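You operate a simulated robot arm through the tools that you are given. There is no shell and no other tool.

The job below is to be done with a simulated robot arm. You get a single attempt, and the scene is never put back.

Task
Raise the blind, free the latch and set the window ajar.
Fine: blind fully up and latch free before the window is set; switch the dome light off; the window ends as set.

It is judged by the outcome, as a careful person would: the job done as asked, and still so three seconds after it is handed in. It fails if anything else is knocked over, pushed out of place, dropped, spilled or broken.

Robot
A 7-joint arm with a two-finger parallel gripper, fixed in place. Base frame: the origin is at the foot of the arm, x ahead of it, y to its left, z up. Units: mm, rad, N and s.
With the tool pointing down near the work surface it reaches from about 100 to 560 mm from the base axis. Its first joint turns from -2.007 to 2.007 rad. Payload 3.91 kg.
The TCP is the grasp point between the finger pads, 30 mm short of the fingertips. In the tool frame z runs along the fingers and y along their closing line. Largest opening 110 mm; finger width 20, thickness 10; the body of the gripper, 48 by 112 mm, starts 55 mm behind the TCP.
Orientation is told as [roll, pitch, yaw] about the base's x, y, z axes, in that order, counted from this pose: with the fingers straight down and closing along the base's y, the tool's x points along the base's -x, its y along +y and its z along -z.

Tools
- The arm moves only by the tool apply_moves. Its argument "targets" is a list of rows, each a list of 6 numbers: the shift along the tool's x, y, z in units of 200 mm (1.0 is 200 mm), then the turn, a rotation vector about the tool's x, y, z in units of 180 degrees (1.0 is 180 degrees). In form: [[dx, dy, dz, ax, ay, az], ...]. A call has 1 to 20 rows; each row is the pose to reach, as a shift and turn from the pose commanded when the call began, along the tool's axes at that moment. "fingers" is the opening, from 0 (shut) to 1 (fully open), set as the call begins (left out, the last holds). A call with a number of a shift or a turn outside -1 to 1 is refused whole. A row lasts 0.2 s, in which the tool goes at most 50 mm and 0.15 rad; a call with a longer step from one row to the next is refused whole, and so is a gripper value outside its range. A pose out of reach is approached as far as the arm can. The call stops where the force on the tool passes 50 N (or 10 N more than at its start, if that is more) or the arm is blocked; 0.2 s more then pass. Each finger travels about 108 mm/s and halts on what it meets, pressing with about 24 N; the grip force reading is that of the motor and also rises with nothing between the fingers. The clock runs only during rows and for 0.2 s after the last one: add rows that repeat a pose to give the fingers time. It gives the time, the measured TCP pose, the force on the tool (base axes), the opening and the grip force at its end, in the units of the frame above (readings bear some noise), with the torque about the TCP (base axes, N m) and any sound that the robot's microphone picked up, and new pictures: "show" is both (left out), scene, wrist or none.
- Cameras (640 x 400 px; columns grow to the right, rows downward): "scene" is fixed at [400.4, -650.2, 1344.4]; the picture's right is [0.98, 0.19, 0.00], its down [0.01, -0.06, -1.00] and it looks along [-0.19, 0.98, -0.06] (base axes); focal length 324 px, centre (320, 200). "wrist" rides on the gripper at [72, 17, -103] in the tool frame; the picture's right is [-0.23, 0.97, 0.00], its down [-0.76, -0.18, -0.62] and it looks along [-0.61, -0.14, 0.78] (tool axes); focal length 222 px, centre (320, 200). There is no depth. A picture from a camera that has moved, and an enlarged one, comes with that camera's place and axes in the base frame and with its lens.
- move_column(by): slides the trunk up (or, below 0, down) by that many mm; the arm rides with it, the base frame stays. It gives what a move gives, with no picture.
- inspect(camera, box): a new picture of the part [left, top, right, bottom] of that camera's present view, enlarged. It takes no simulated time.
- sign_off(): hands the job in; it is judged then, once.

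Places have to be worked out from the pictures, the camera data and where the tool is seen. Open the gripper and draw the arm clear of the work before you hand the job in, unless the task says otherwise.

The tools are called as name(argument=value, ...) on one line, values as JSON. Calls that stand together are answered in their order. apply_moves: Moves the arm, as the interface text tells. Its arguments: {"type":"object","properties":{"targets":{"type":"array"},"fingers":{"type":"number"},"show":{"type":"string","enum":["both","scene","wrist","none"]}},"required":["targets"]} The other tools are called the same way: move_column (by) slides the trunk up or down; inspect (camera, box) takes an enlarged picture of a part of a camera's view; sign_off () hands the job in.

At the start:

```text
time_s: 0.0
tcp_pos: [224.7, 329.5, 1517.5]
tcp_rot: [-0.001, -0.001, -0.002]
ft_force: [0.1, 0.3, 0.2]
moment: [-0.02, -0.01, 0.0]
grip_width: 109.9
finger_force: 0.0
trunk travel left (down, up): [-875.0, 115.0]
```

scene: 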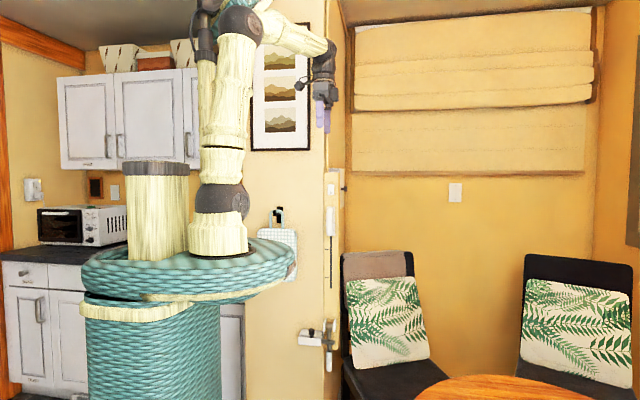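
wrist: 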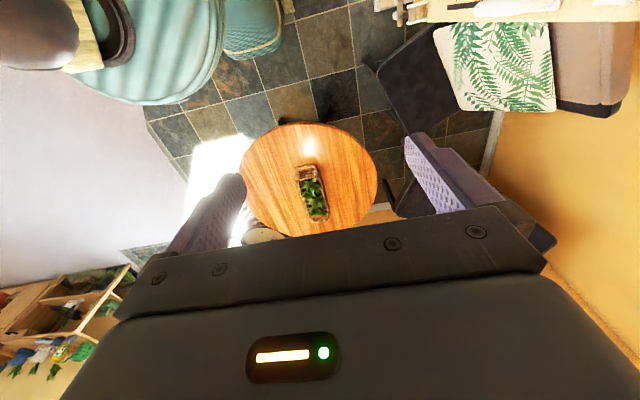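

The scene shows a wall with a blind/roman shade at right and a slim rail with controls near column 330. I'll enlarge several parts to identify the blind, latch, window and dome light.

inspect(camera="scene", box=[290, 150, 370, 400])

inspect(camera="scene", box=[330, 0, 640, 200])

inspect(camera="scene", box=[240, 150, 400, 250])

inspect(camera="scene", box=[240, 300, 400, 400])

inspect(camera="wrist", box=[340, 0, 640, 190])

```text
1.60 times, centred on (330, 275) of scene
camera zoom: at [400.4, -650.2, 1344.4], right [0.98, 0.19, 0.0], down [0.01, -0.06, -1.0], along [-0.19, 0.98, -0.06], focal length 518 px, centre (304, 80)
```

zoom: 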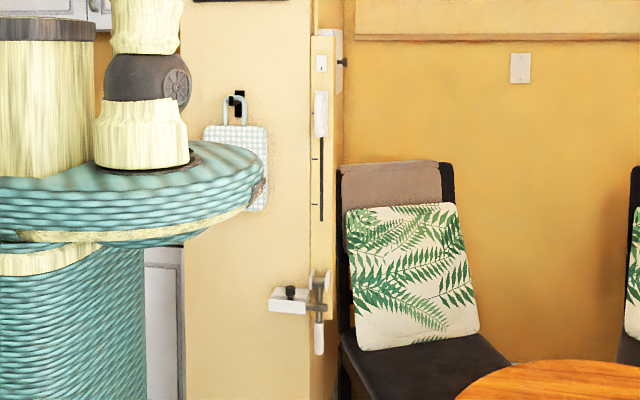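

```text
2.00 times, centred on (485, 100) of scene
camera zoom: at [400.4, -650.2, 1344.4], right [0.98, 0.19, 0.0], down [0.01, -0.06, -1.0], along [-0.19, 0.98, -0.06], focal length 647 px, centre (-10, 400)
```

zoom: 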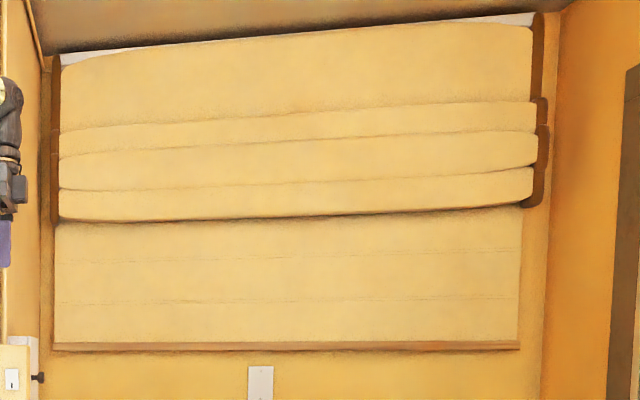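

```text
4.00 times, centred on (320, 200) of scene
camera zoom: at [400.4, -650.2, 1344.4], right [0.98, 0.19, 0.0], down [0.01, -0.06, -1.0], along [-0.19, 0.98, -0.06], focal length 1294 px, centre (320, 200)
```

zoom: 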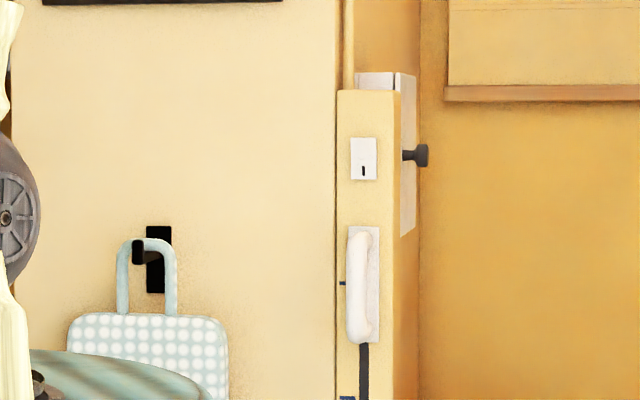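

```text
4.00 times, centred on (320, 350) of scene
camera zoom: at [400.4, -650.2, 1344.4], right [0.98, 0.19, 0.0], down [0.01, -0.06, -1.0], along [-0.19, 0.98, -0.06], focal length 1294 px, centre (320, -400)
```

zoom: 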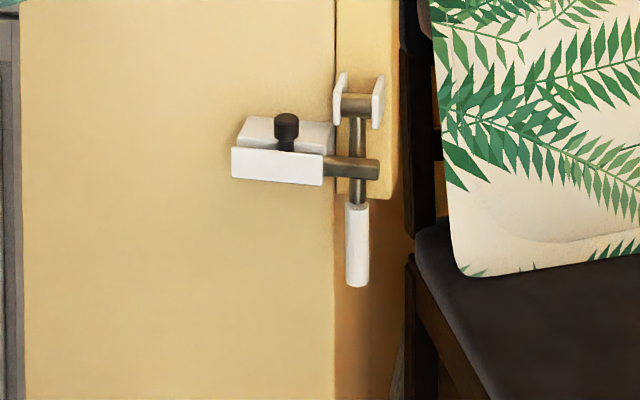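

```text
2.11 times, centred on (490, 95) of wrist
camera zoom: at [151.9, 346.6, 1621.6], right [0.23, 0.97, 0.0], down [0.76, -0.18, 0.62], along [0.61, -0.14, -0.78], focal length 468 px, centre (-38, 421)
```

zoom: 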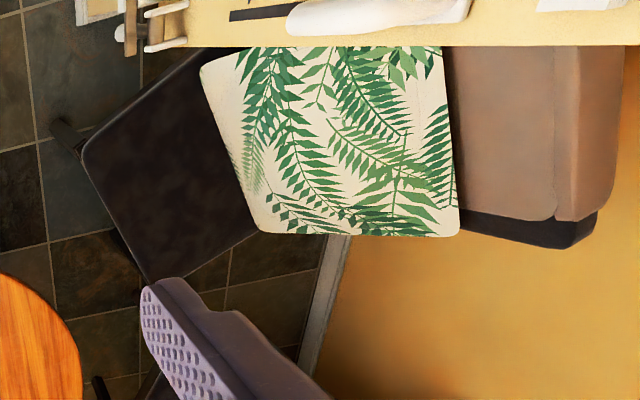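

The panel with the switch, slider and lever seems to be at about y≈600, x≈200. I'll turn the tool to face +y with the wrist camera on top so that I can view it, staying well back.

apply_moves(targets=[[0, 0, 0, -0.0257, 0.0257, 0.0257], [0, 0, 0, -0.0513, 0.0513, 0.0513], [0, 0, 0, -0.077, 0.077, 0.077], [0, 0, 0, -0.1027, 0.1027, 0.1027], [0, 0, 0, -0.1283, 0.1283, 0.1283], [0, 0, 0, -0.154, 0.154, 0.154], [0, 0, 0, -0.1796, 0.1796, 0.1796], [0, 0, 0, -0.2053, 0.2053, 0.2053], [0, 0, 0, -0.2309, 0.2309, 0.2309], [0, 0, 0, -0.2566, 0.2566, 0.2566], [0, 0, 0, -0.2823, 0.2823, 0.2823], [0, 0, 0, -0.3079, 0.3079, 0.3079], [0, 0, 0, -0.3336, 0.3336, 0.3336], [0, 0, 0, -0.3592, 0.3592, 0.3592], [0, 0, 0, -0.3849, 0.3849, 0.3849], [0, 0, 0, -0.3849, 0.3849, 0.3849]])

```text
time_s: 3.4
tcp_pos: [224.4, 328.2, 1518.7]
tcp_rot: [-2.413, 1.569, 2.299]
ft_force: [1.1, -0.7, -0.2]
moment: [0.02, -0.01, -0.02]
grip_width: 110.1
finger_force: 0.0
trunk travel left (down, up): [-875.0, 115.0]
camera wrist: at [241.5, 225.9, 1590.5], right [0.97, 0.0, -0.23], down [-0.18, -0.62, -0.76], along [-0.14, 0.78, -0.61], focal length 222 px, centre (320, 200)
```

scene: 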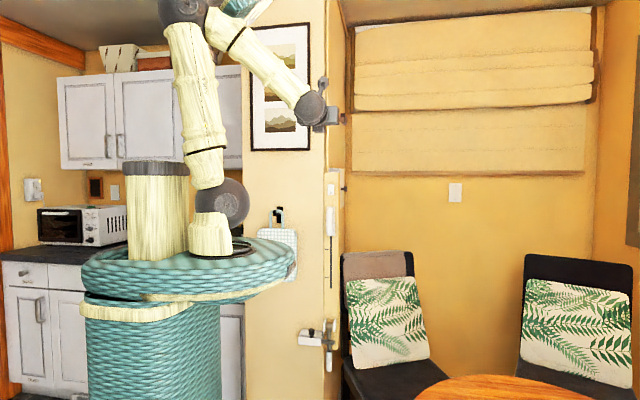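
wrist: 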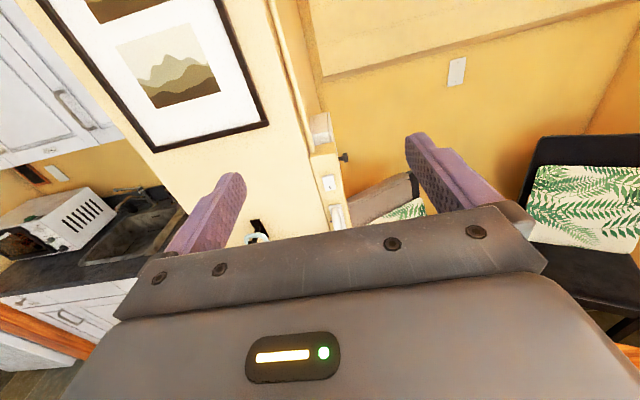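

The tool now faces the panel, which I place around (200, 610). I'll lower the trunk to bring the upper part of the panel into the wrist camera's clear view.

move_column(by=-150)

inspect(camera="wrist", box=[220, 0, 460, 200])

inspect(camera="wrist", box=[0, 0, 640, 400])

```text
time_s: 5.2
tcp_pos: [223.3, 329.4, 1367.4]
tcp_rot: [1.299, 1.57, -0.271]
ft_force: [0.6, 0.0, 0.2]
moment: [0.0, 0.0, 0.01]
grip_width: 109.9
finger_force: 0.0
trunk travel left (down, up): [-725.0, 265.0]
```

```text
2.00 times, centred on (340, 100) of wrist
camera zoom: at [241.2, 225.9, 1440.7], right [0.97, 0.0, -0.23], down [-0.18, -0.62, -0.76], along [-0.14, 0.78, -0.61], focal length 444 px, centre (280, 400)
```

zoom: 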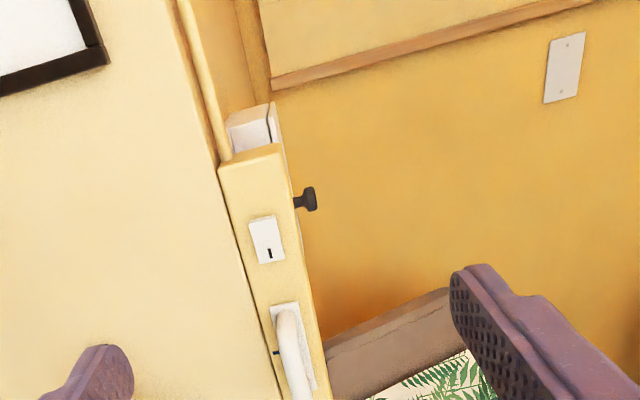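

```text
1.00 times, centred on (320, 200) of wrist (not enlarged: the box is as wide or as high as the picture)
camera zoom: at [241.2, 225.9, 1440.7], right [0.97, 0.0, -0.23], down [-0.18, -0.62, -0.76], along [-0.14, 0.78, -0.61], focal length 222 px, centre (320, 200)
```

zoom: 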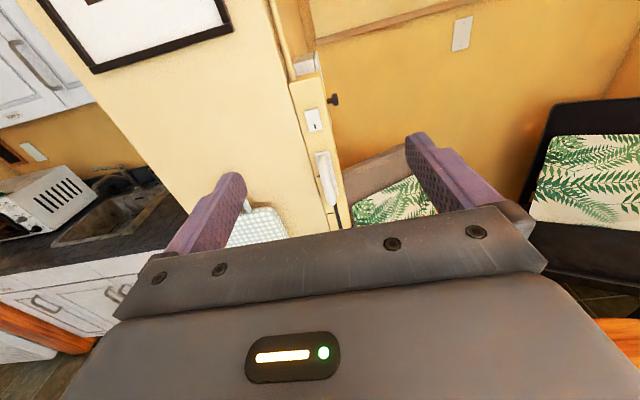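

The panel shows a rocker with a dark mark, a white D-handle in a slot, and a white box with a black knob on the right side. I'll lower further to view the slider and the slot markings.

move_column(by=-180)

inspect(camera="wrist", box=[220, 0, 420, 125])

inspect(camera="wrist", box=[220, 100, 420, 225])

```text
time_s: 7.2
tcp_pos: [223.7, 329.6, 1187.9]
tcp_rot: [1.152, 1.571, -0.418]
ft_force: [-0.3, -0.1, -0.4]
moment: [-0.04, -0.02, -0.02]
grip_width: 110.2
finger_force: 0.0
trunk travel left (down, up): [-545.0, 445.0]
```

```text
3.20 times, centred on (320, 62) of wrist
camera zoom: at [241.2, 226.0, 1260.7], right [0.97, 0.0, -0.23], down [-0.18, -0.62, -0.76], along [-0.14, 0.78, -0.61], focal length 711 px, centre (320, 640)
```

zoom: 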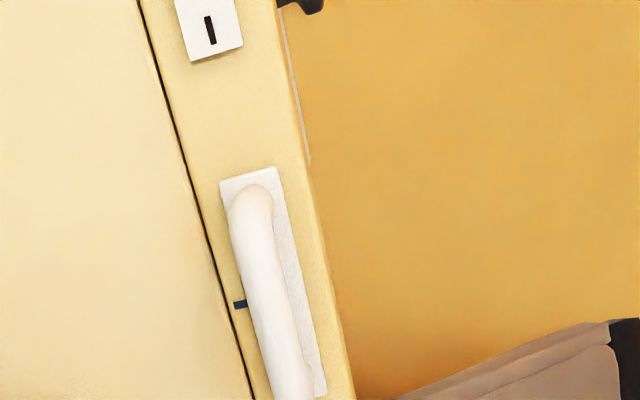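

```text
3.20 times, centred on (320, 162) of wrist
camera zoom: at [241.2, 226.0, 1260.7], right [0.97, 0.0, -0.23], down [-0.18, -0.62, -0.76], along [-0.14, 0.78, -0.61], focal length 711 px, centre (320, 320)
```

zoom: 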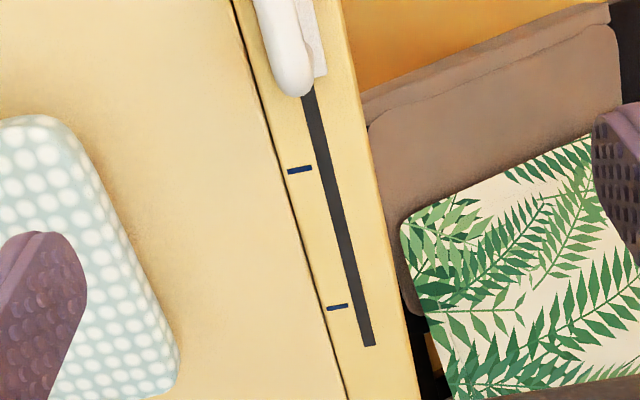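

The slider handle sits at the top of three blue ticks. Now I'll lower further to see the lever and bolt.

move_column(by=-300)

inspect(camera="wrist", box=[0, 0, 640, 400])

inspect(camera="wrist", box=[220, 0, 420, 125])

inspect(camera="wrist", box=[220, 100, 420, 225])

inspect(camera="scene", box=[0, 0, 640, 400])

```text
time_s: 10.2
tcp_pos: [234.2, 333.2, 872.2]
tcp_rot: [-0.968, 1.528, -2.543]
ft_force: [-0.3, -0.4, 0.1]
moment: [-0.03, 0.01, 0.03]
grip_width: 110.0
finger_force: 0.0
trunk travel left (down, up): [-245.0, 745.0]
```

```text
1.00 times, centred on (320, 200) of wrist (not enlarged: the box is as wide or as high as the picture)
camera zoom: at [253.1, 232.7, 947.0], right [0.97, -0.01, -0.26], down [-0.21, -0.64, -0.74], along [-0.16, 0.77, -0.62], focal length 222 px, centre (320, 200)
```

zoom: 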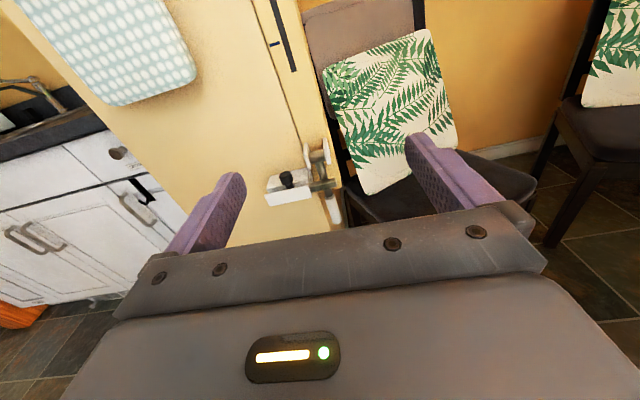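

```text
3.20 times, centred on (320, 62) of wrist
camera zoom: at [253.1, 232.7, 947.0], right [0.97, -0.01, -0.26], down [-0.21, -0.64, -0.74], along [-0.16, 0.77, -0.62], focal length 711 px, centre (320, 640)
```

zoom: 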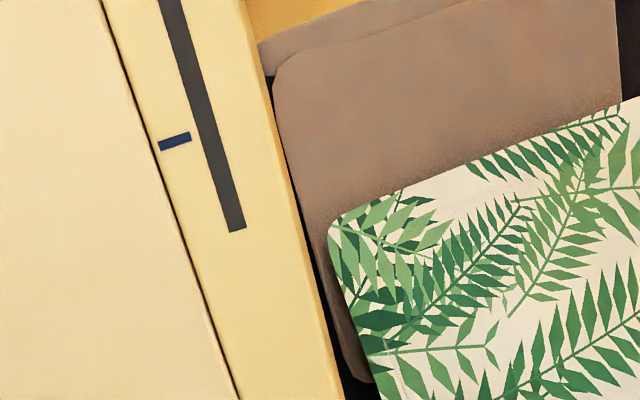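

```text
3.20 times, centred on (320, 162) of wrist
camera zoom: at [253.1, 232.7, 947.0], right [0.97, -0.01, -0.26], down [-0.21, -0.64, -0.74], along [-0.16, 0.77, -0.62], focal length 711 px, centre (320, 320)
```

zoom: 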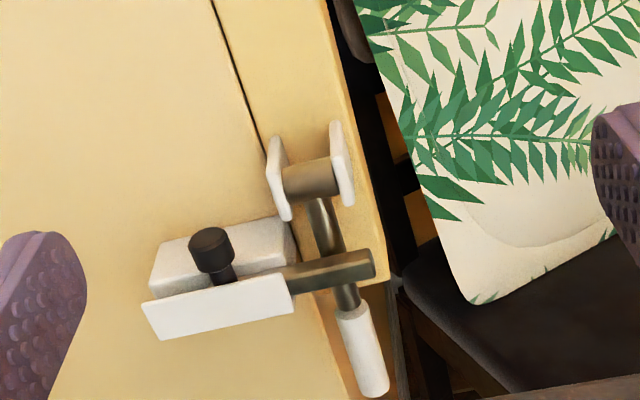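

```text
1.00 times, centred on (320, 200) of scene (not enlarged: the box is as wide or as high as the picture)
camera zoom: at [400.4, -650.2, 1344.4], right [0.98, 0.19, 0.0], down [0.01, -0.06, -1.0], along [-0.19, 0.98, -0.06], focal length 324 px, centre (320, 200)
```

zoom: 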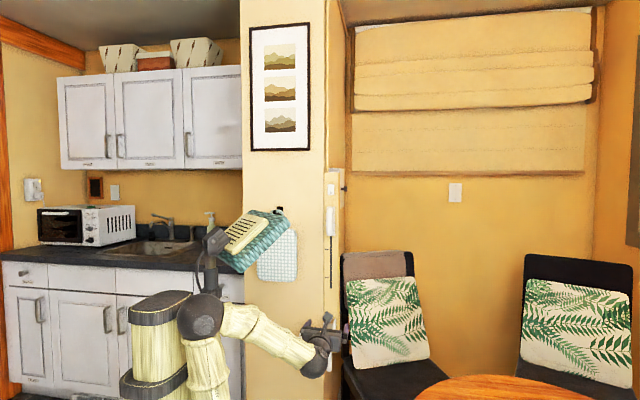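

The last trunk move shifted the tool slightly (about 10–15 mm) and an unfamiliar teal piece is visible by the wall; I'll look at it before doing anything else.

inspect(camera="scene", box=[100, 180, 420, 400])

apply_moves(targets=[[0, 0, 0, 0, 0, 0]])

```text
1.82 times, centred on (260, 290) of scene
camera zoom: at [400.4, -650.2, 1344.4], right [0.98, 0.19, 0.0], down [0.01, -0.06, -1.0], along [-0.19, 0.98, -0.06], focal length 588 px, centre (429, 36)
```

zoom: 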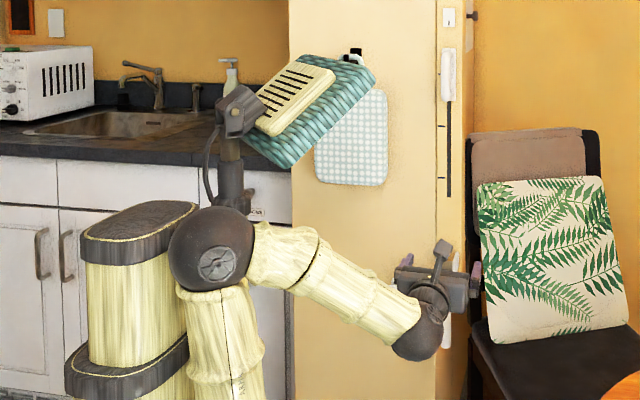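

```text
time_s: 10.6
tcp_pos: [233.2, 334.9, 873.6]
tcp_rot: [-0.966, 1.531, -2.539]
ft_force: [0.5, -1.1, 0.6]
moment: [-0.01, 0.02, 0.01]
grip_width: 110.3
finger_force: 0.1
trunk travel left (down, up): [-245.0, 745.0]
camera wrist: at [252.5, 233.0, 947.8], right [0.97, -0.01, -0.26], down [-0.2, -0.64, -0.74], along [-0.16, 0.77, -0.62], focal length 222 px, centre (320, 200)
```

scene: 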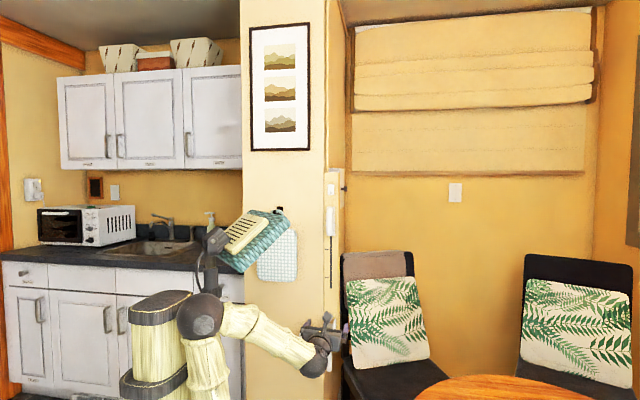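
wrist: 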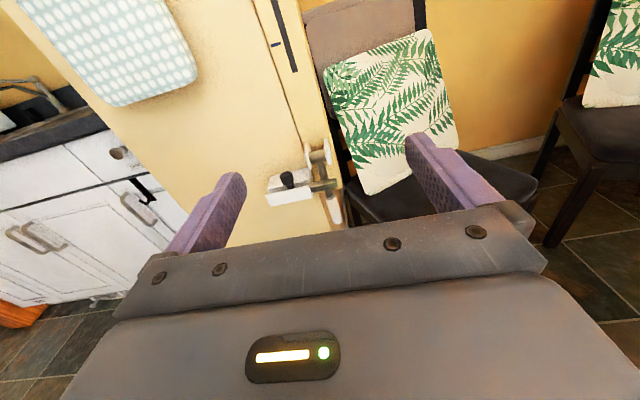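

The teal piece is just the robot's own head. The tool sits ~15 mm lower than expected, so I'll raise the trunk a little to see whether the offset goes away (possible contact of the arm with something).

move_column(by=100)

inspect(camera="scene", box=[60, 100, 380, 400])

```text
time_s: 11.9
tcp_pos: [224.7, 329.5, 986.1]
tcp_rot: [-0.933, 1.552, -2.504]
ft_force: [0.6, -0.4, -0.9]
moment: [0.01, 0.01, -0.02]
grip_width: 110.0
finger_force: 0.1
trunk travel left (down, up): [-345.0, 645.0]
```

```text
1.33 times, centred on (220, 250) of scene
camera zoom: at [400.4, -650.2, 1344.4], right [0.98, 0.19, 0.0], down [0.01, -0.06, -1.0], along [-0.19, 0.98, -0.06], focal length 431 px, centre (453, 133)
```

zoom: 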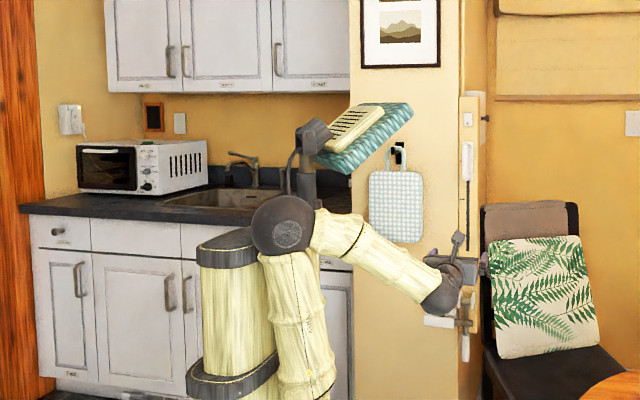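

The offset vanished after raising, so I'll avoid the lowest trunk heights. I estimate the panel face at y≈690, the switch at (194, 688, 1289) and the lever pivot at about (188, 670, 722). Next I'll go up and view the right side of the post to understand the box and black knob.

move_column(by=370)

apply_moves(targets=[[0, 0.2, 0.1, 0.035, 0, 0], [0, 0.4, 0.2, 0.07, 0, 0], [0, 0.6, 0.3, 0.105, 0, 0], [0, 0.8, 0.4, 0.14, 0, 0], [0, 0.9, 0.5, 0.175, 0, 0], [0, 0.9, 0.5, 0.175, 0, 0]])

inspect(camera="wrist", box=[180, 0, 460, 175])

```text
time_s: 15.5
tcp_pos: [222.4, 329.0, 1357.7]
tcp_rot: [1.054, 1.571, -0.519]
ft_force: [-0.1, 0.0, 0.2]
moment: [0.01, -0.01, 0.03]
grip_width: 110.0
finger_force: 0.1
trunk travel left (down, up): [-715.0, 275.0]
```

```text
time_s: 16.9
tcp_pos: [403.0, 430.5, 1359.7]
tcp_rot: [0.926, 1.57, -0.096]
ft_force: [0.0, -0.5, 0.5]
moment: [-0.01, -0.04, -0.06]
grip_width: 109.8
finger_force: 0.0
trunk travel left (down, up): [-715.0, 275.0]
camera wrist: at [472.2, 351.0, 1432.4], right [0.83, 0.51, -0.23], down [0.18, -0.62, -0.76], along [-0.53, 0.59, -0.61], focal length 222 px, centre (320, 200)
```

scene: 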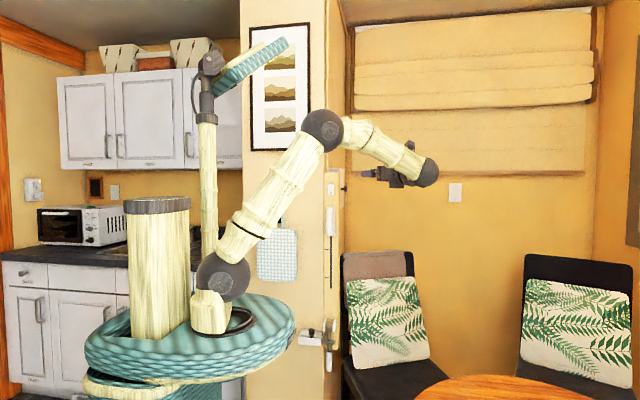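
wrist: 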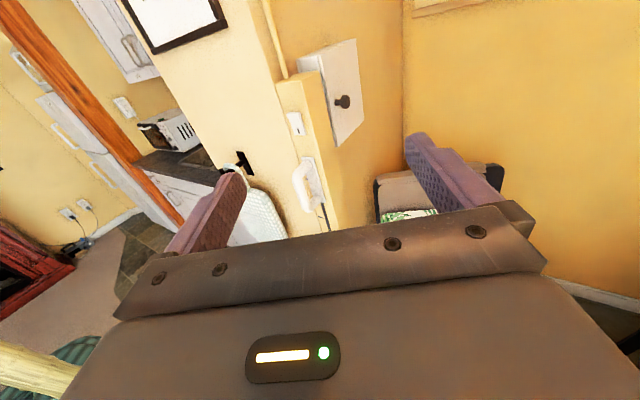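

```text
2.29 times, centred on (320, 88) of wrist
camera zoom: at [472.2, 351.0, 1432.4], right [0.83, 0.51, -0.23], down [0.18, -0.62, -0.76], along [-0.53, 0.59, -0.61], focal length 508 px, centre (320, 457)
```

zoom: 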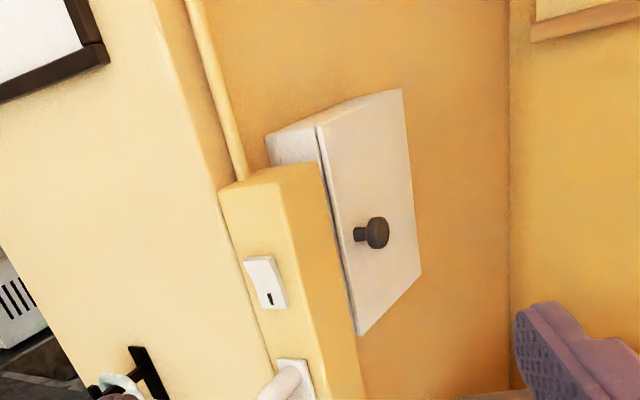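

The side box is a small wall cabinet with a knob. I'll tilt the tool up to look for the dome light and the ceiling, and to see the blind.

apply_moves(targets=[[0, 0, 0, 0, 0.045, 0], [0, 0, 0, 0, 0.09, 0], [0, 0, 0, 0, 0.135, 0], [0, 0, 0, 0, 0.18, 0], [0, 0, 0, 0, 0.225, 0], [0, 0, 0, 0, 0.27, 0], [0, 0, 0, 0, 0.27, 0]])

inspect(camera="wrist", box=[140, 0, 640, 240])

```text
time_s: 18.5
tcp_pos: [403.0, 429.0, 1358.0]
tcp_rot: [3.142, 0.72, 2.121]
ft_force: [0.8, -0.6, -0.2]
moment: [-0.02, 0.02, -0.02]
grip_width: 110.2
finger_force: 0.0
trunk travel left (down, up): [-715.0, 275.0]
camera wrist: at [482.9, 333.1, 1328.6], right [0.74, 0.65, -0.15], down [-0.23, 0.04, -0.97], along [-0.63, 0.76, 0.19], focal length 222 px, centre (320, 200)
```

scene: 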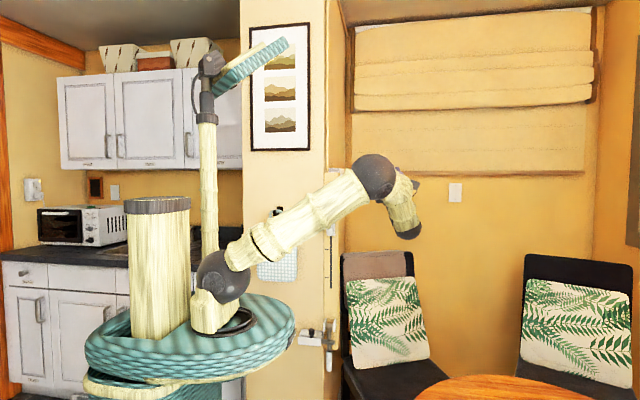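
wrist: 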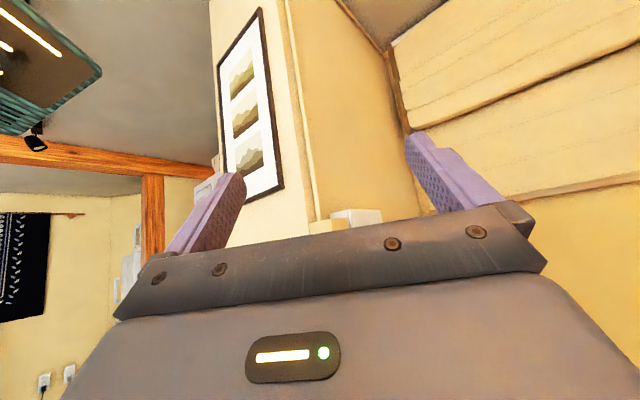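

```text
1.28 times, centred on (390, 120) of wrist
camera zoom: at [482.9, 333.1, 1328.6], right [0.74, 0.65, -0.15], down [-0.23, 0.04, -0.97], along [-0.63, 0.76, 0.19], focal length 284 px, centre (230, 302)
```

zoom: 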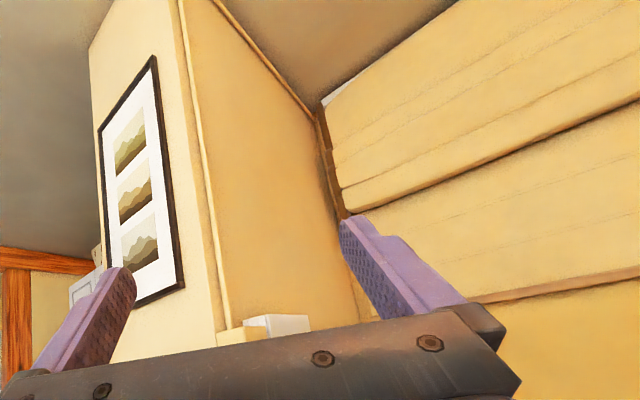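

No dome light fixture is in view, so the rocker on the panel is presumably its switch. I'll level the tool again and come close to the panel to read the switch and the slider.

apply_moves(targets=[[0, 0, 0, 0, -0.045, 0], [0, 0, 0, 0, -0.09, 0], [0, 0, 0, 0, -0.135, 0], [0, 0, 0, 0, -0.18, 0], [0, 0, 0, 0, -0.225, 0], [0, 0, 0, 0, -0.27, 0], [0, 0, 0, 0, -0.27, 0]], show="none")

apply_moves(targets=[[0, -0.2, 0.0, -0.035, 0, 0], [0, -0.4, 0.0, -0.07, 0, 0], [0, -0.6, 0.0, -0.105, 0, 0], [0, -0.8, 0.0, -0.14, 0, 0], [0, -0.85, 0.0, -0.175, 0, 0], [0, -0.85, 0.0, -0.175, 0, 0]])

inspect(camera="wrist", box=[200, 0, 440, 150])

```text
time_s: 20.1
tcp_pos: [404.4, 429.2, 1357.5]
tcp_rot: [-0.324, 1.568, -1.343]
ft_force: [0.3, 0.9, -0.7]
moment: [0.02, 0.04, 0.04]
grip_width: 110.2
finger_force: 0.1
trunk travel left (down, up): [-715.0, 275.0]
```

```text
time_s: 21.5
tcp_pos: [259.2, 340.4, 1358.6]
tcp_rot: [2.611, 1.569, 1.04]
ft_force: [-0.4, 0.1, 0.3]
moment: [0.0, -0.04, -0.02]
grip_width: 109.9
finger_force: 0.0
trunk travel left (down, up): [-715.0, 275.0]
camera wrist: at [276.7, 236.8, 1430.7], right [0.97, 0.0, -0.23], down [-0.18, -0.62, -0.76], along [-0.14, 0.78, -0.61], focal length 222 px, centre (320, 200)
```

scene: 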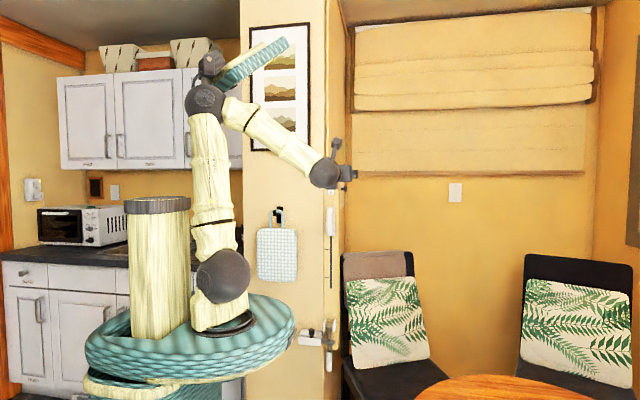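
wrist: 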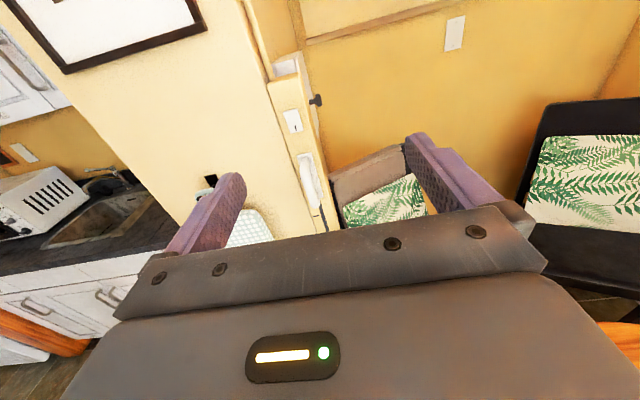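

```text
2.67 times, centred on (320, 75) of wrist
camera zoom: at [276.7, 236.8, 1430.7], right [0.97, 0.0, -0.23], down [-0.18, -0.62, -0.76], along [-0.14, 0.78, -0.61], focal length 592 px, centre (320, 533)
```

zoom: 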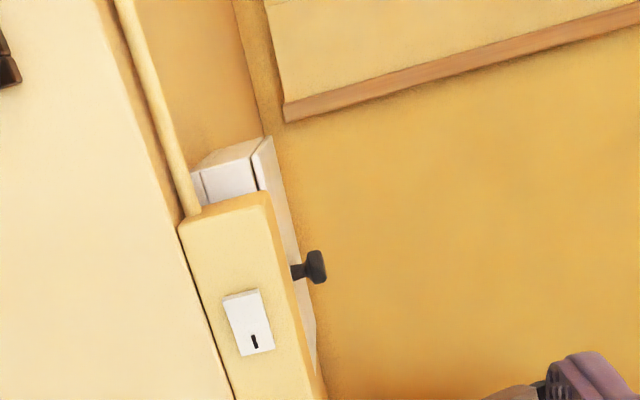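

Levelled again with the tool facing +y exactly. I'll advance about 130 mm and shift left to look at the switch closely.

apply_moves(targets=[[0, -0.1, 0.2, 0, 0, 0], [0, -0.2, 0.4, 0, 0, 0], [0, -0.25, 0.6, 0, 0, 0], [0, -0.25, 0.7, 0, 0, 0], [0, -0.25, 0.7, 0, 0, 0]], show="wrist")

inspect(camera="wrist", box=[240, 60, 400, 160])

inspect(camera="wrist", box=[240, 130, 400, 230])

```text
time_s: 22.7
tcp_pos: [207.5, 482.0, 1358.4]
tcp_rot: [1.08, 1.57, -0.49]
ft_force: [-0.6, 0.3, 0.2]
moment: [-0.05, 0.0, 0.01]
grip_width: 110.0
finger_force: 0.1
trunk travel left (down, up): [-715.0, 275.0]
camera wrist: at [225.0, 379.1, 1431.6], right [0.97, 0.0, -0.23], down [-0.18, -0.62, -0.76], along [-0.14, 0.78, -0.61], focal length 222 px, centre (320, 200)
```

wrist: 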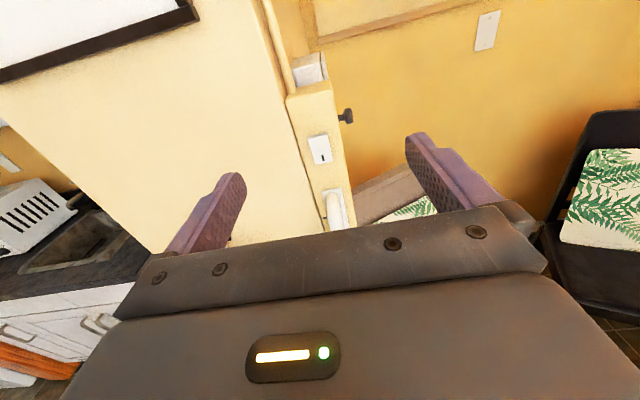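

```text
4.00 times, centred on (320, 110) of wrist
camera zoom: at [225.0, 379.1, 1431.6], right [0.97, 0.0, -0.23], down [-0.18, -0.62, -0.76], along [-0.14, 0.78, -0.61], focal length 888 px, centre (320, 560)
```

zoom: 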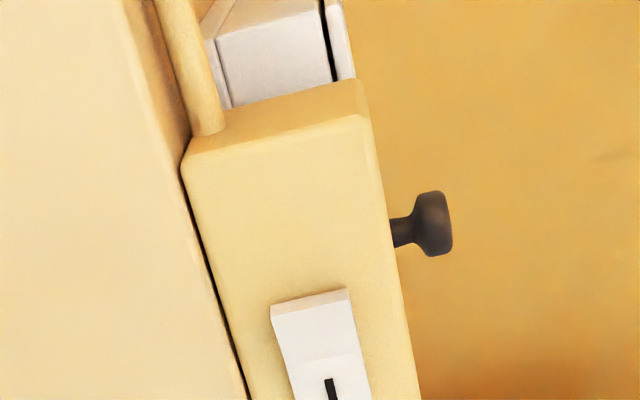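

```text
4.00 times, centred on (320, 180) of wrist
camera zoom: at [225.0, 379.1, 1431.6], right [0.97, 0.0, -0.23], down [-0.18, -0.62, -0.76], along [-0.14, 0.78, -0.61], focal length 888 px, centre (320, 280)
```

zoom: 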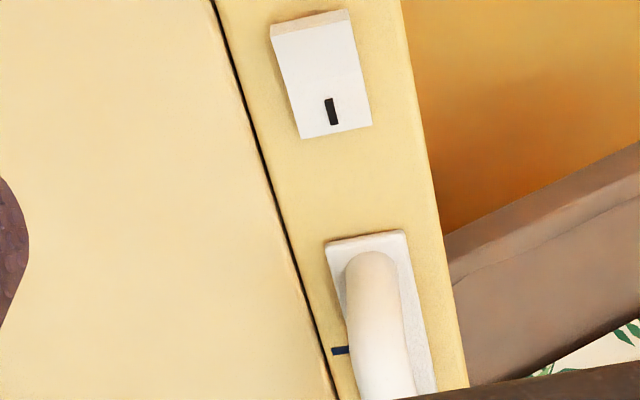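

The rocker's top edge stands proud and its "I" mark is at the pressed-in bottom, so it is ON; pressing the top turns it off. The slider ticks are at about z 1163/1035/908. Now I'll go down for a close look at the lever and bolt before touching anything.

move_column(by=-360)

apply_moves(targets=[[-0.2, 0, 0, 0, 0, 0], [-0.4, 0, 0, 0, 0, 0], [-0.6, 0, 0, 0, 0, 0], [-0.75, 0, 0, 0, 0, 0], [-0.75, 0, 0, 0, 0, 0]])

inspect(camera="wrist", box=[240, 120, 400, 220])

```text
time_s: 26.2
tcp_pos: [208.3, 482.5, 998.7]
tcp_rot: [0.882, 1.569, -0.689]
ft_force: [0.5, -0.2, -0.2]
moment: [0.01, -0.02, 0.0]
grip_width: 109.8
finger_force: 0.1
trunk travel left (down, up): [-355.0, 635.0]
```

```text
time_s: 27.4
tcp_pos: [208.4, 482.4, 847.8]
tcp_rot: [0.847, 1.571, -0.726]
ft_force: [-0.2, -0.3, 0.3]
moment: [-0.01, 0.0, -0.01]
grip_width: 109.9
finger_force: 0.0
trunk travel left (down, up): [-355.0, 635.0]
camera wrist: at [225.1, 378.4, 919.7], right [0.97, 0.0, -0.23], down [-0.18, -0.62, -0.76], along [-0.14, 0.78, -0.61], focal length 222 px, centre (320, 200)
```

scene: 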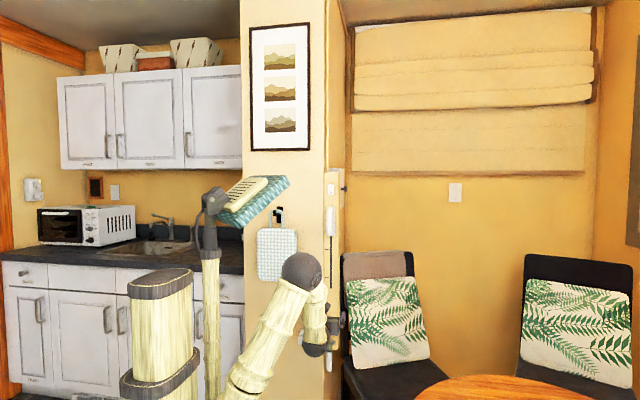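
wrist: 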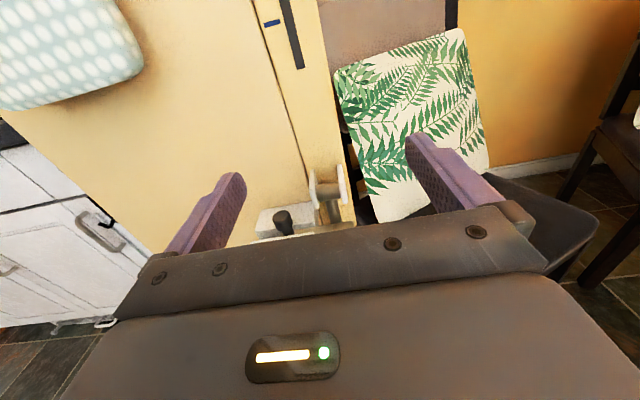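

```text
4.00 times, centred on (320, 170) of wrist
camera zoom: at [225.1, 378.4, 919.7], right [0.97, 0.0, -0.23], down [-0.18, -0.62, -0.76], along [-0.14, 0.78, -0.61], focal length 888 px, centre (320, 320)
```

zoom: 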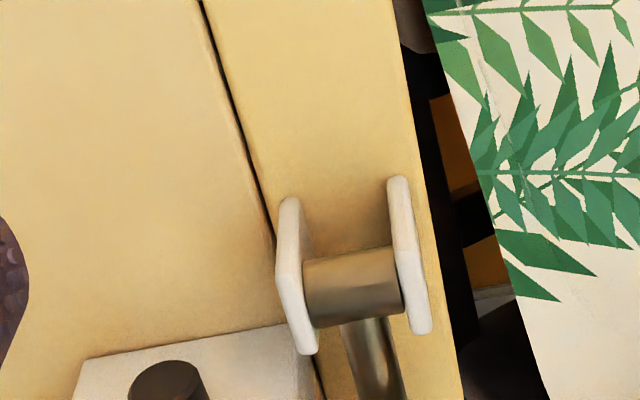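

The cheek plates and shaft are clear; lowering the arm another 110 mm will bring the bolt and grip into view.

apply_moves(targets=[[-0.2, 0, -0.1, 0, 0, 0], [-0.4, 0, -0.2, 0, 0, 0], [-0.55, 0, -0.2, 0, 0, 0], [-0.55, 0, -0.2, 0, 0, 0]], show="wrist")

inspect(camera="wrist", box=[220, 80, 420, 220])

inspect(camera="wrist", box=[220, 0, 420, 130])

```text
time_s: 28.4
tcp_pos: [207.6, 444.2, 737.9]
tcp_rot: [1.758, 1.571, 0.187]
ft_force: [-0.1, -0.1, -0.1]
moment: [0.01, -0.04, 0.06]
grip_width: 109.8
finger_force: 0.1
trunk travel left (down, up): [-355.0, 635.0]
camera wrist: at [225.1, 340.2, 810.2], right [0.97, 0.0, -0.23], down [-0.18, -0.62, -0.76], along [-0.14, 0.78, -0.61], focal length 222 px, centre (320, 200)
```

wrist: 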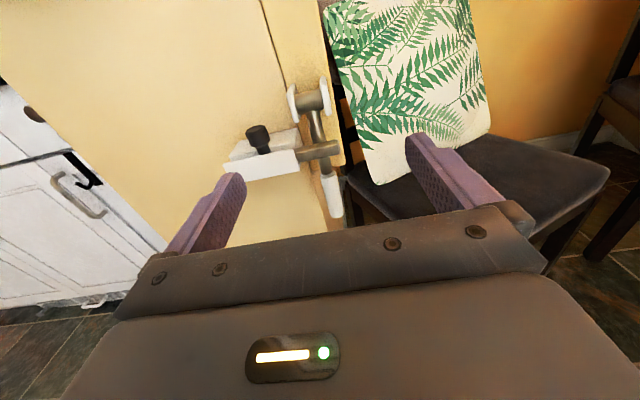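

```text
2.86 times, centred on (320, 150) of wrist
camera zoom: at [225.1, 340.2, 810.2], right [0.97, 0.0, -0.23], down [-0.18, -0.62, -0.76], along [-0.14, 0.78, -0.61], focal length 635 px, centre (320, 343)
```

zoom: 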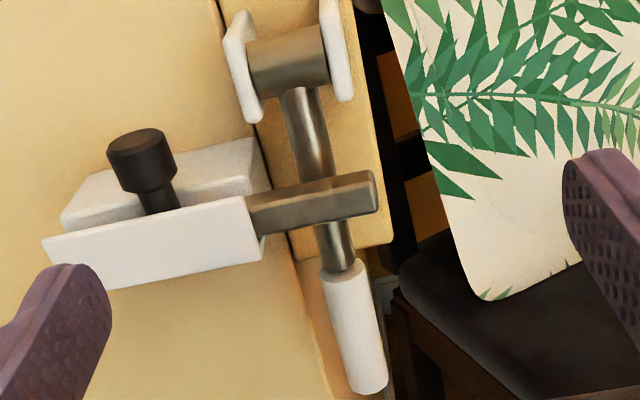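

```text
3.08 times, centred on (320, 65) of wrist
camera zoom: at [225.1, 340.2, 810.2], right [0.97, 0.0, -0.23], down [-0.18, -0.62, -0.76], along [-0.14, 0.78, -0.61], focal length 684 px, centre (320, 615)
```

zoom: 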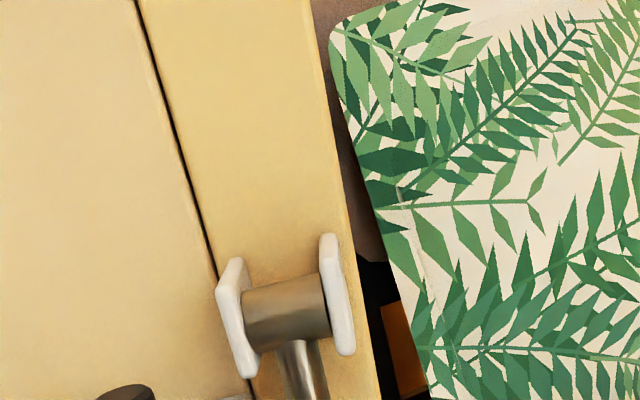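

The bolt is a bar in a channel with an upright knob at about (123, 610, 717), crossing in front of the lever (axis y≈622, z≈741). I read it as: bolt = latch, lever = blind, slider with closed/ajar/open ticks = window. I'll first bring the half-closed gripper in front of the knob.

apply_moves(targets=[[-0.05, -0.2, 0, 0, 0, 0], [-0.115, -0.423, 0, 0, 0, 0], [-0.115, -0.423, 0.2, 0, 0, 0], [-0.115, -0.423, 0.4, 0, 0, 0], [-0.115, -0.423, 0.48, 0, 0, 0], [-0.115, -0.423, 0.48, 0, 0, 0]], fingers=0.5)

inspect(camera="wrist", box=[200, 100, 440, 250])

inspect(camera="scene", box=[260, 300, 380, 375])

```text
time_s: 29.8
tcp_pos: [130.9, 514.4, 732.1]
tcp_rot: [2.997, 1.547, 1.428]
ft_force: [0.4, -0.3, -0.5]
moment: [0.01, -0.04, 0.04]
grip_width: 54.8
finger_force: 0.2
out of reach, approached as far as the arm can: row 1, 2, 4, 5, 6
trunk travel left (down, up): [-355.0, 635.0]
camera wrist: at [148.9, 408.2, 801.9], right [0.97, 0.01, -0.22], down [-0.17, -0.6, -0.78], along [-0.14, 0.8, -0.59], focal length 222 px, centre (320, 200)
```

scene: 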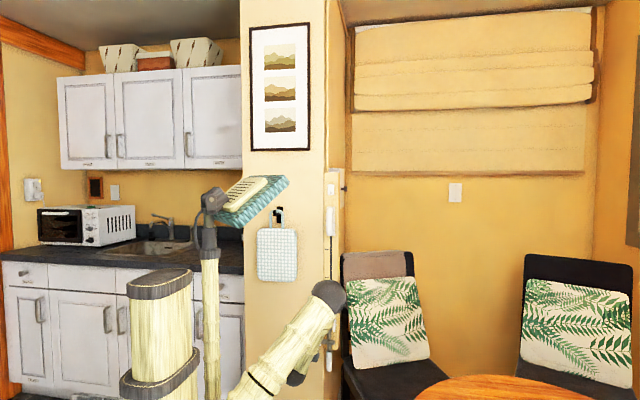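
wrist: 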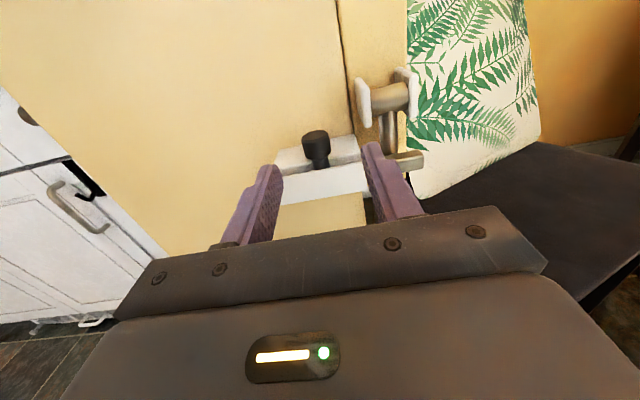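

```text
2.67 times, centred on (320, 175) of wrist
camera zoom: at [148.9, 408.2, 801.9], right [0.97, 0.01, -0.22], down [-0.17, -0.6, -0.78], along [-0.14, 0.8, -0.59], focal length 592 px, centre (320, 267)
```

zoom: 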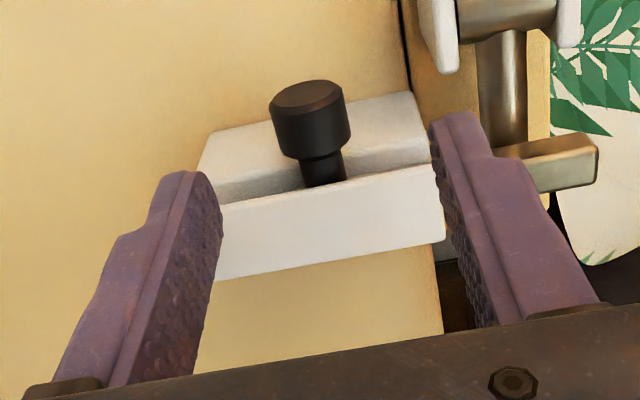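

```text
5.33 times, centred on (320, 338) of scene
camera zoom: at [400.4, -650.2, 1344.4], right [0.98, 0.19, 0.0], down [0.01, -0.06, -1.0], along [-0.19, 0.98, -0.06], focal length 1726 px, centre (320, -533)
```

zoom: 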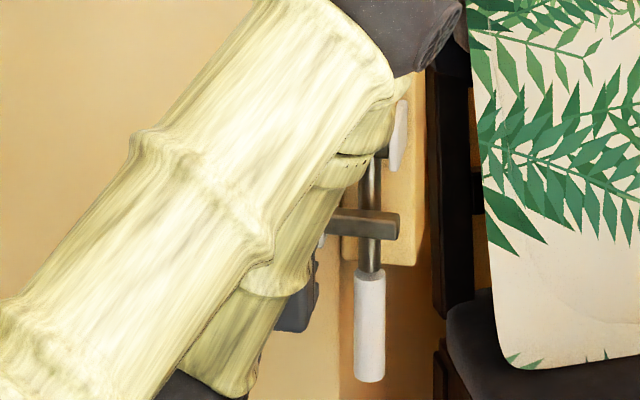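

The target was out of reach: with the trunk at this height the wrist has to bend too far. I suspect the earlier offset was the elbow touching the robot's own telescoping block, so with the elbow forward I can lower the trunk; first I raise the arm 120 mm.

apply_moves(targets=[[0.1, 0, -0.1, 0, 0, 0], [0.3, 0, -0.2, 0, 0, 0], [0.5, 0, -0.2, 0, 0, 0], [0.7, 0, -0.2, 0, 0, 0], [0.7, 0, -0.2, 0, 0, 0]], show="scene")

move_column(by=-120)

```text
time_s: 31.0
tcp_pos: [133.7, 471.5, 870.4]
tcp_rot: [1.388, 1.57, -0.182]
ft_force: [-0.9, 0.9, -0.4]
moment: [-0.03, 0.02, 0.03]
grip_width: 54.7
finger_force: 0.0
out of reach, approached as far as the arm can: row 1, 2
trunk travel left (down, up): [-355.0, 635.0]
```

scene: 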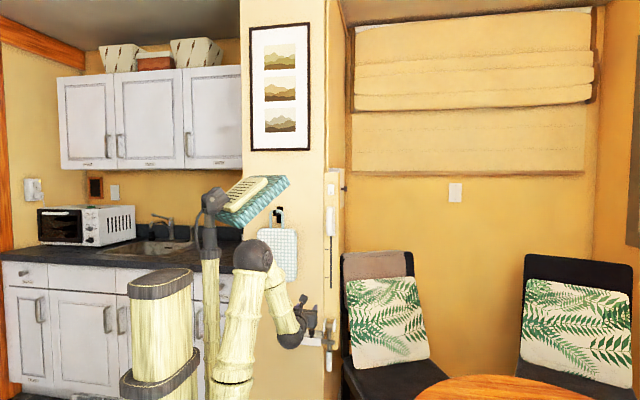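

```text
time_s: 32.5
tcp_pos: [132.8, 471.4, 750.7]
tcp_rot: [1.058, 1.571, -0.512]
ft_force: [0.0, 0.8, 0.4]
moment: [0.03, 0.01, -0.03]
grip_width: 54.8
finger_force: 0.1
trunk travel left (down, up): [-235.0, 755.0]
```

No offset this time. The knob cap works out at about (126, 611), z 709–726, diameter 28 mm. I'll line up at (126, 545, 717).

apply_moves(targets=[[-0.1, -0.035, 0.1, 0, 0, 0], [-0.168, -0.035, 0.25, 0, 0, 0], [-0.168, -0.035, 0.368, 0, 0, 0], [-0.168, -0.035, 0.368, 0, 0, 0]], show="both")

inspect(camera="wrist", box=[200, 100, 440, 250])

```text
time_s: 33.7
tcp_pos: [171.7, 526.6, 739.0]
tcp_rot: [-2.672, 1.561, 1.955]
ft_force: [0.4, 0.2, 0.9]
moment: [0.03, -0.01, 0.02]
grip_width: 54.8
finger_force: 0.1
out of reach, approached as far as the arm can: row 2, 3, 4
trunk travel left (down, up): [-235.0, 755.0]
stopped in row 4: the arm was blocked; the commanded pose is now the measured one
camera wrist: at [181.4, 421.4, 809.7], right [0.97, -0.08, -0.23], down [-0.23, -0.6, -0.77], along [-0.08, 0.8, -0.6], focal length 222 px, centre (320, 200)
```

scene: 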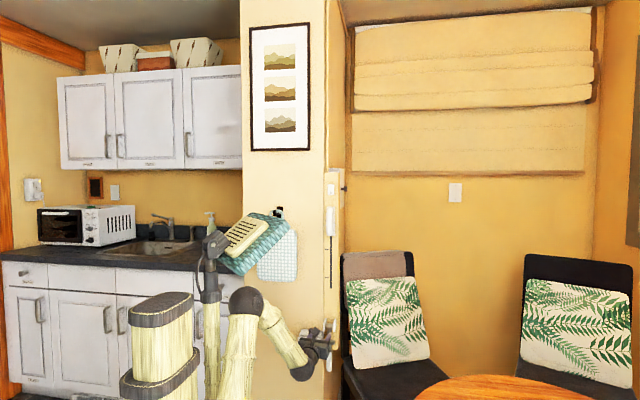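
wrist: 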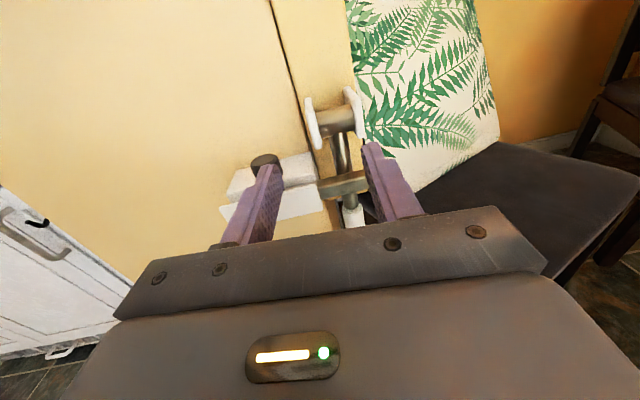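

```text
2.67 times, centred on (320, 175) of wrist
camera zoom: at [181.4, 421.4, 809.7], right [0.97, -0.08, -0.23], down [-0.23, -0.6, -0.77], along [-0.08, 0.8, -0.6], focal length 592 px, centre (320, 267)
```

zoom: 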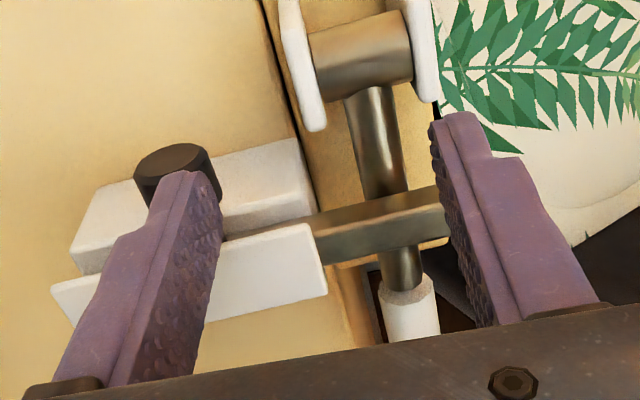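

The arm was blocked – likely the elbow crowding the robot's own head in this folded posture. A better posture is a lower trunk with the hand higher relative to the base, so I raise and back off the hand, straighten the yaw, then lower the trunk.

apply_moves(targets=[[0.1, 0, -0.1, 0, 0, 0], [0.3, 0, -0.2, 0.013, 0, 0], [0.5, 0, -0.2, 0.0255, 0, 0], [0.7, -0.05, -0.2, 0.0255, 0, 0], [0.85, -0.1, -0.2, 0.0255, 0, 0], [0.85, -0.1, -0.2, 0.0255, 0, 0]], show="scene")

inspect(camera="scene", box=[100, 160, 420, 400])

```text
time_s: 35.1
tcp_pos: [148.7, 486.6, 908.8]
tcp_rot: [-2.689, 1.559, 2.026]
ft_force: [-0.6, 0.3, -0.5]
moment: [0.02, -0.02, 0.01]
grip_width: 54.9
finger_force: 0.0
trunk travel left (down, up): [-235.0, 755.0]
```

scene: 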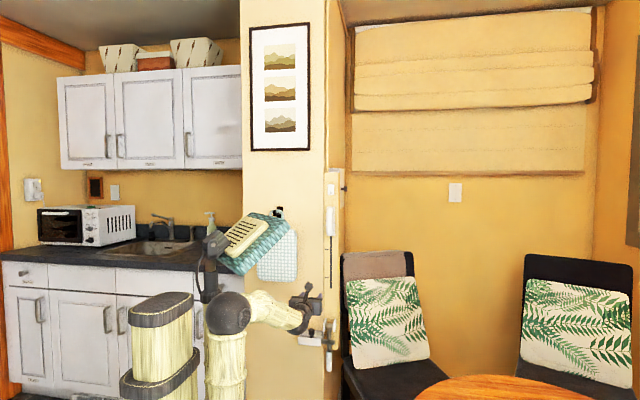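

```text
1.67 times, centred on (260, 280) of scene
camera zoom: at [400.4, -650.2, 1344.4], right [0.98, 0.19, 0.0], down [0.01, -0.06, -1.0], along [-0.19, 0.98, -0.06], focal length 539 px, centre (420, 67)
```

zoom: 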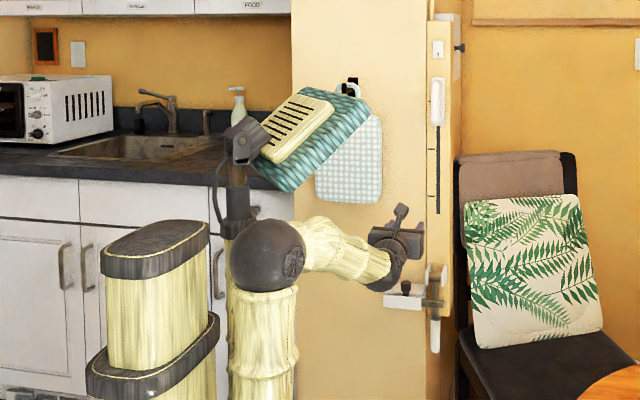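

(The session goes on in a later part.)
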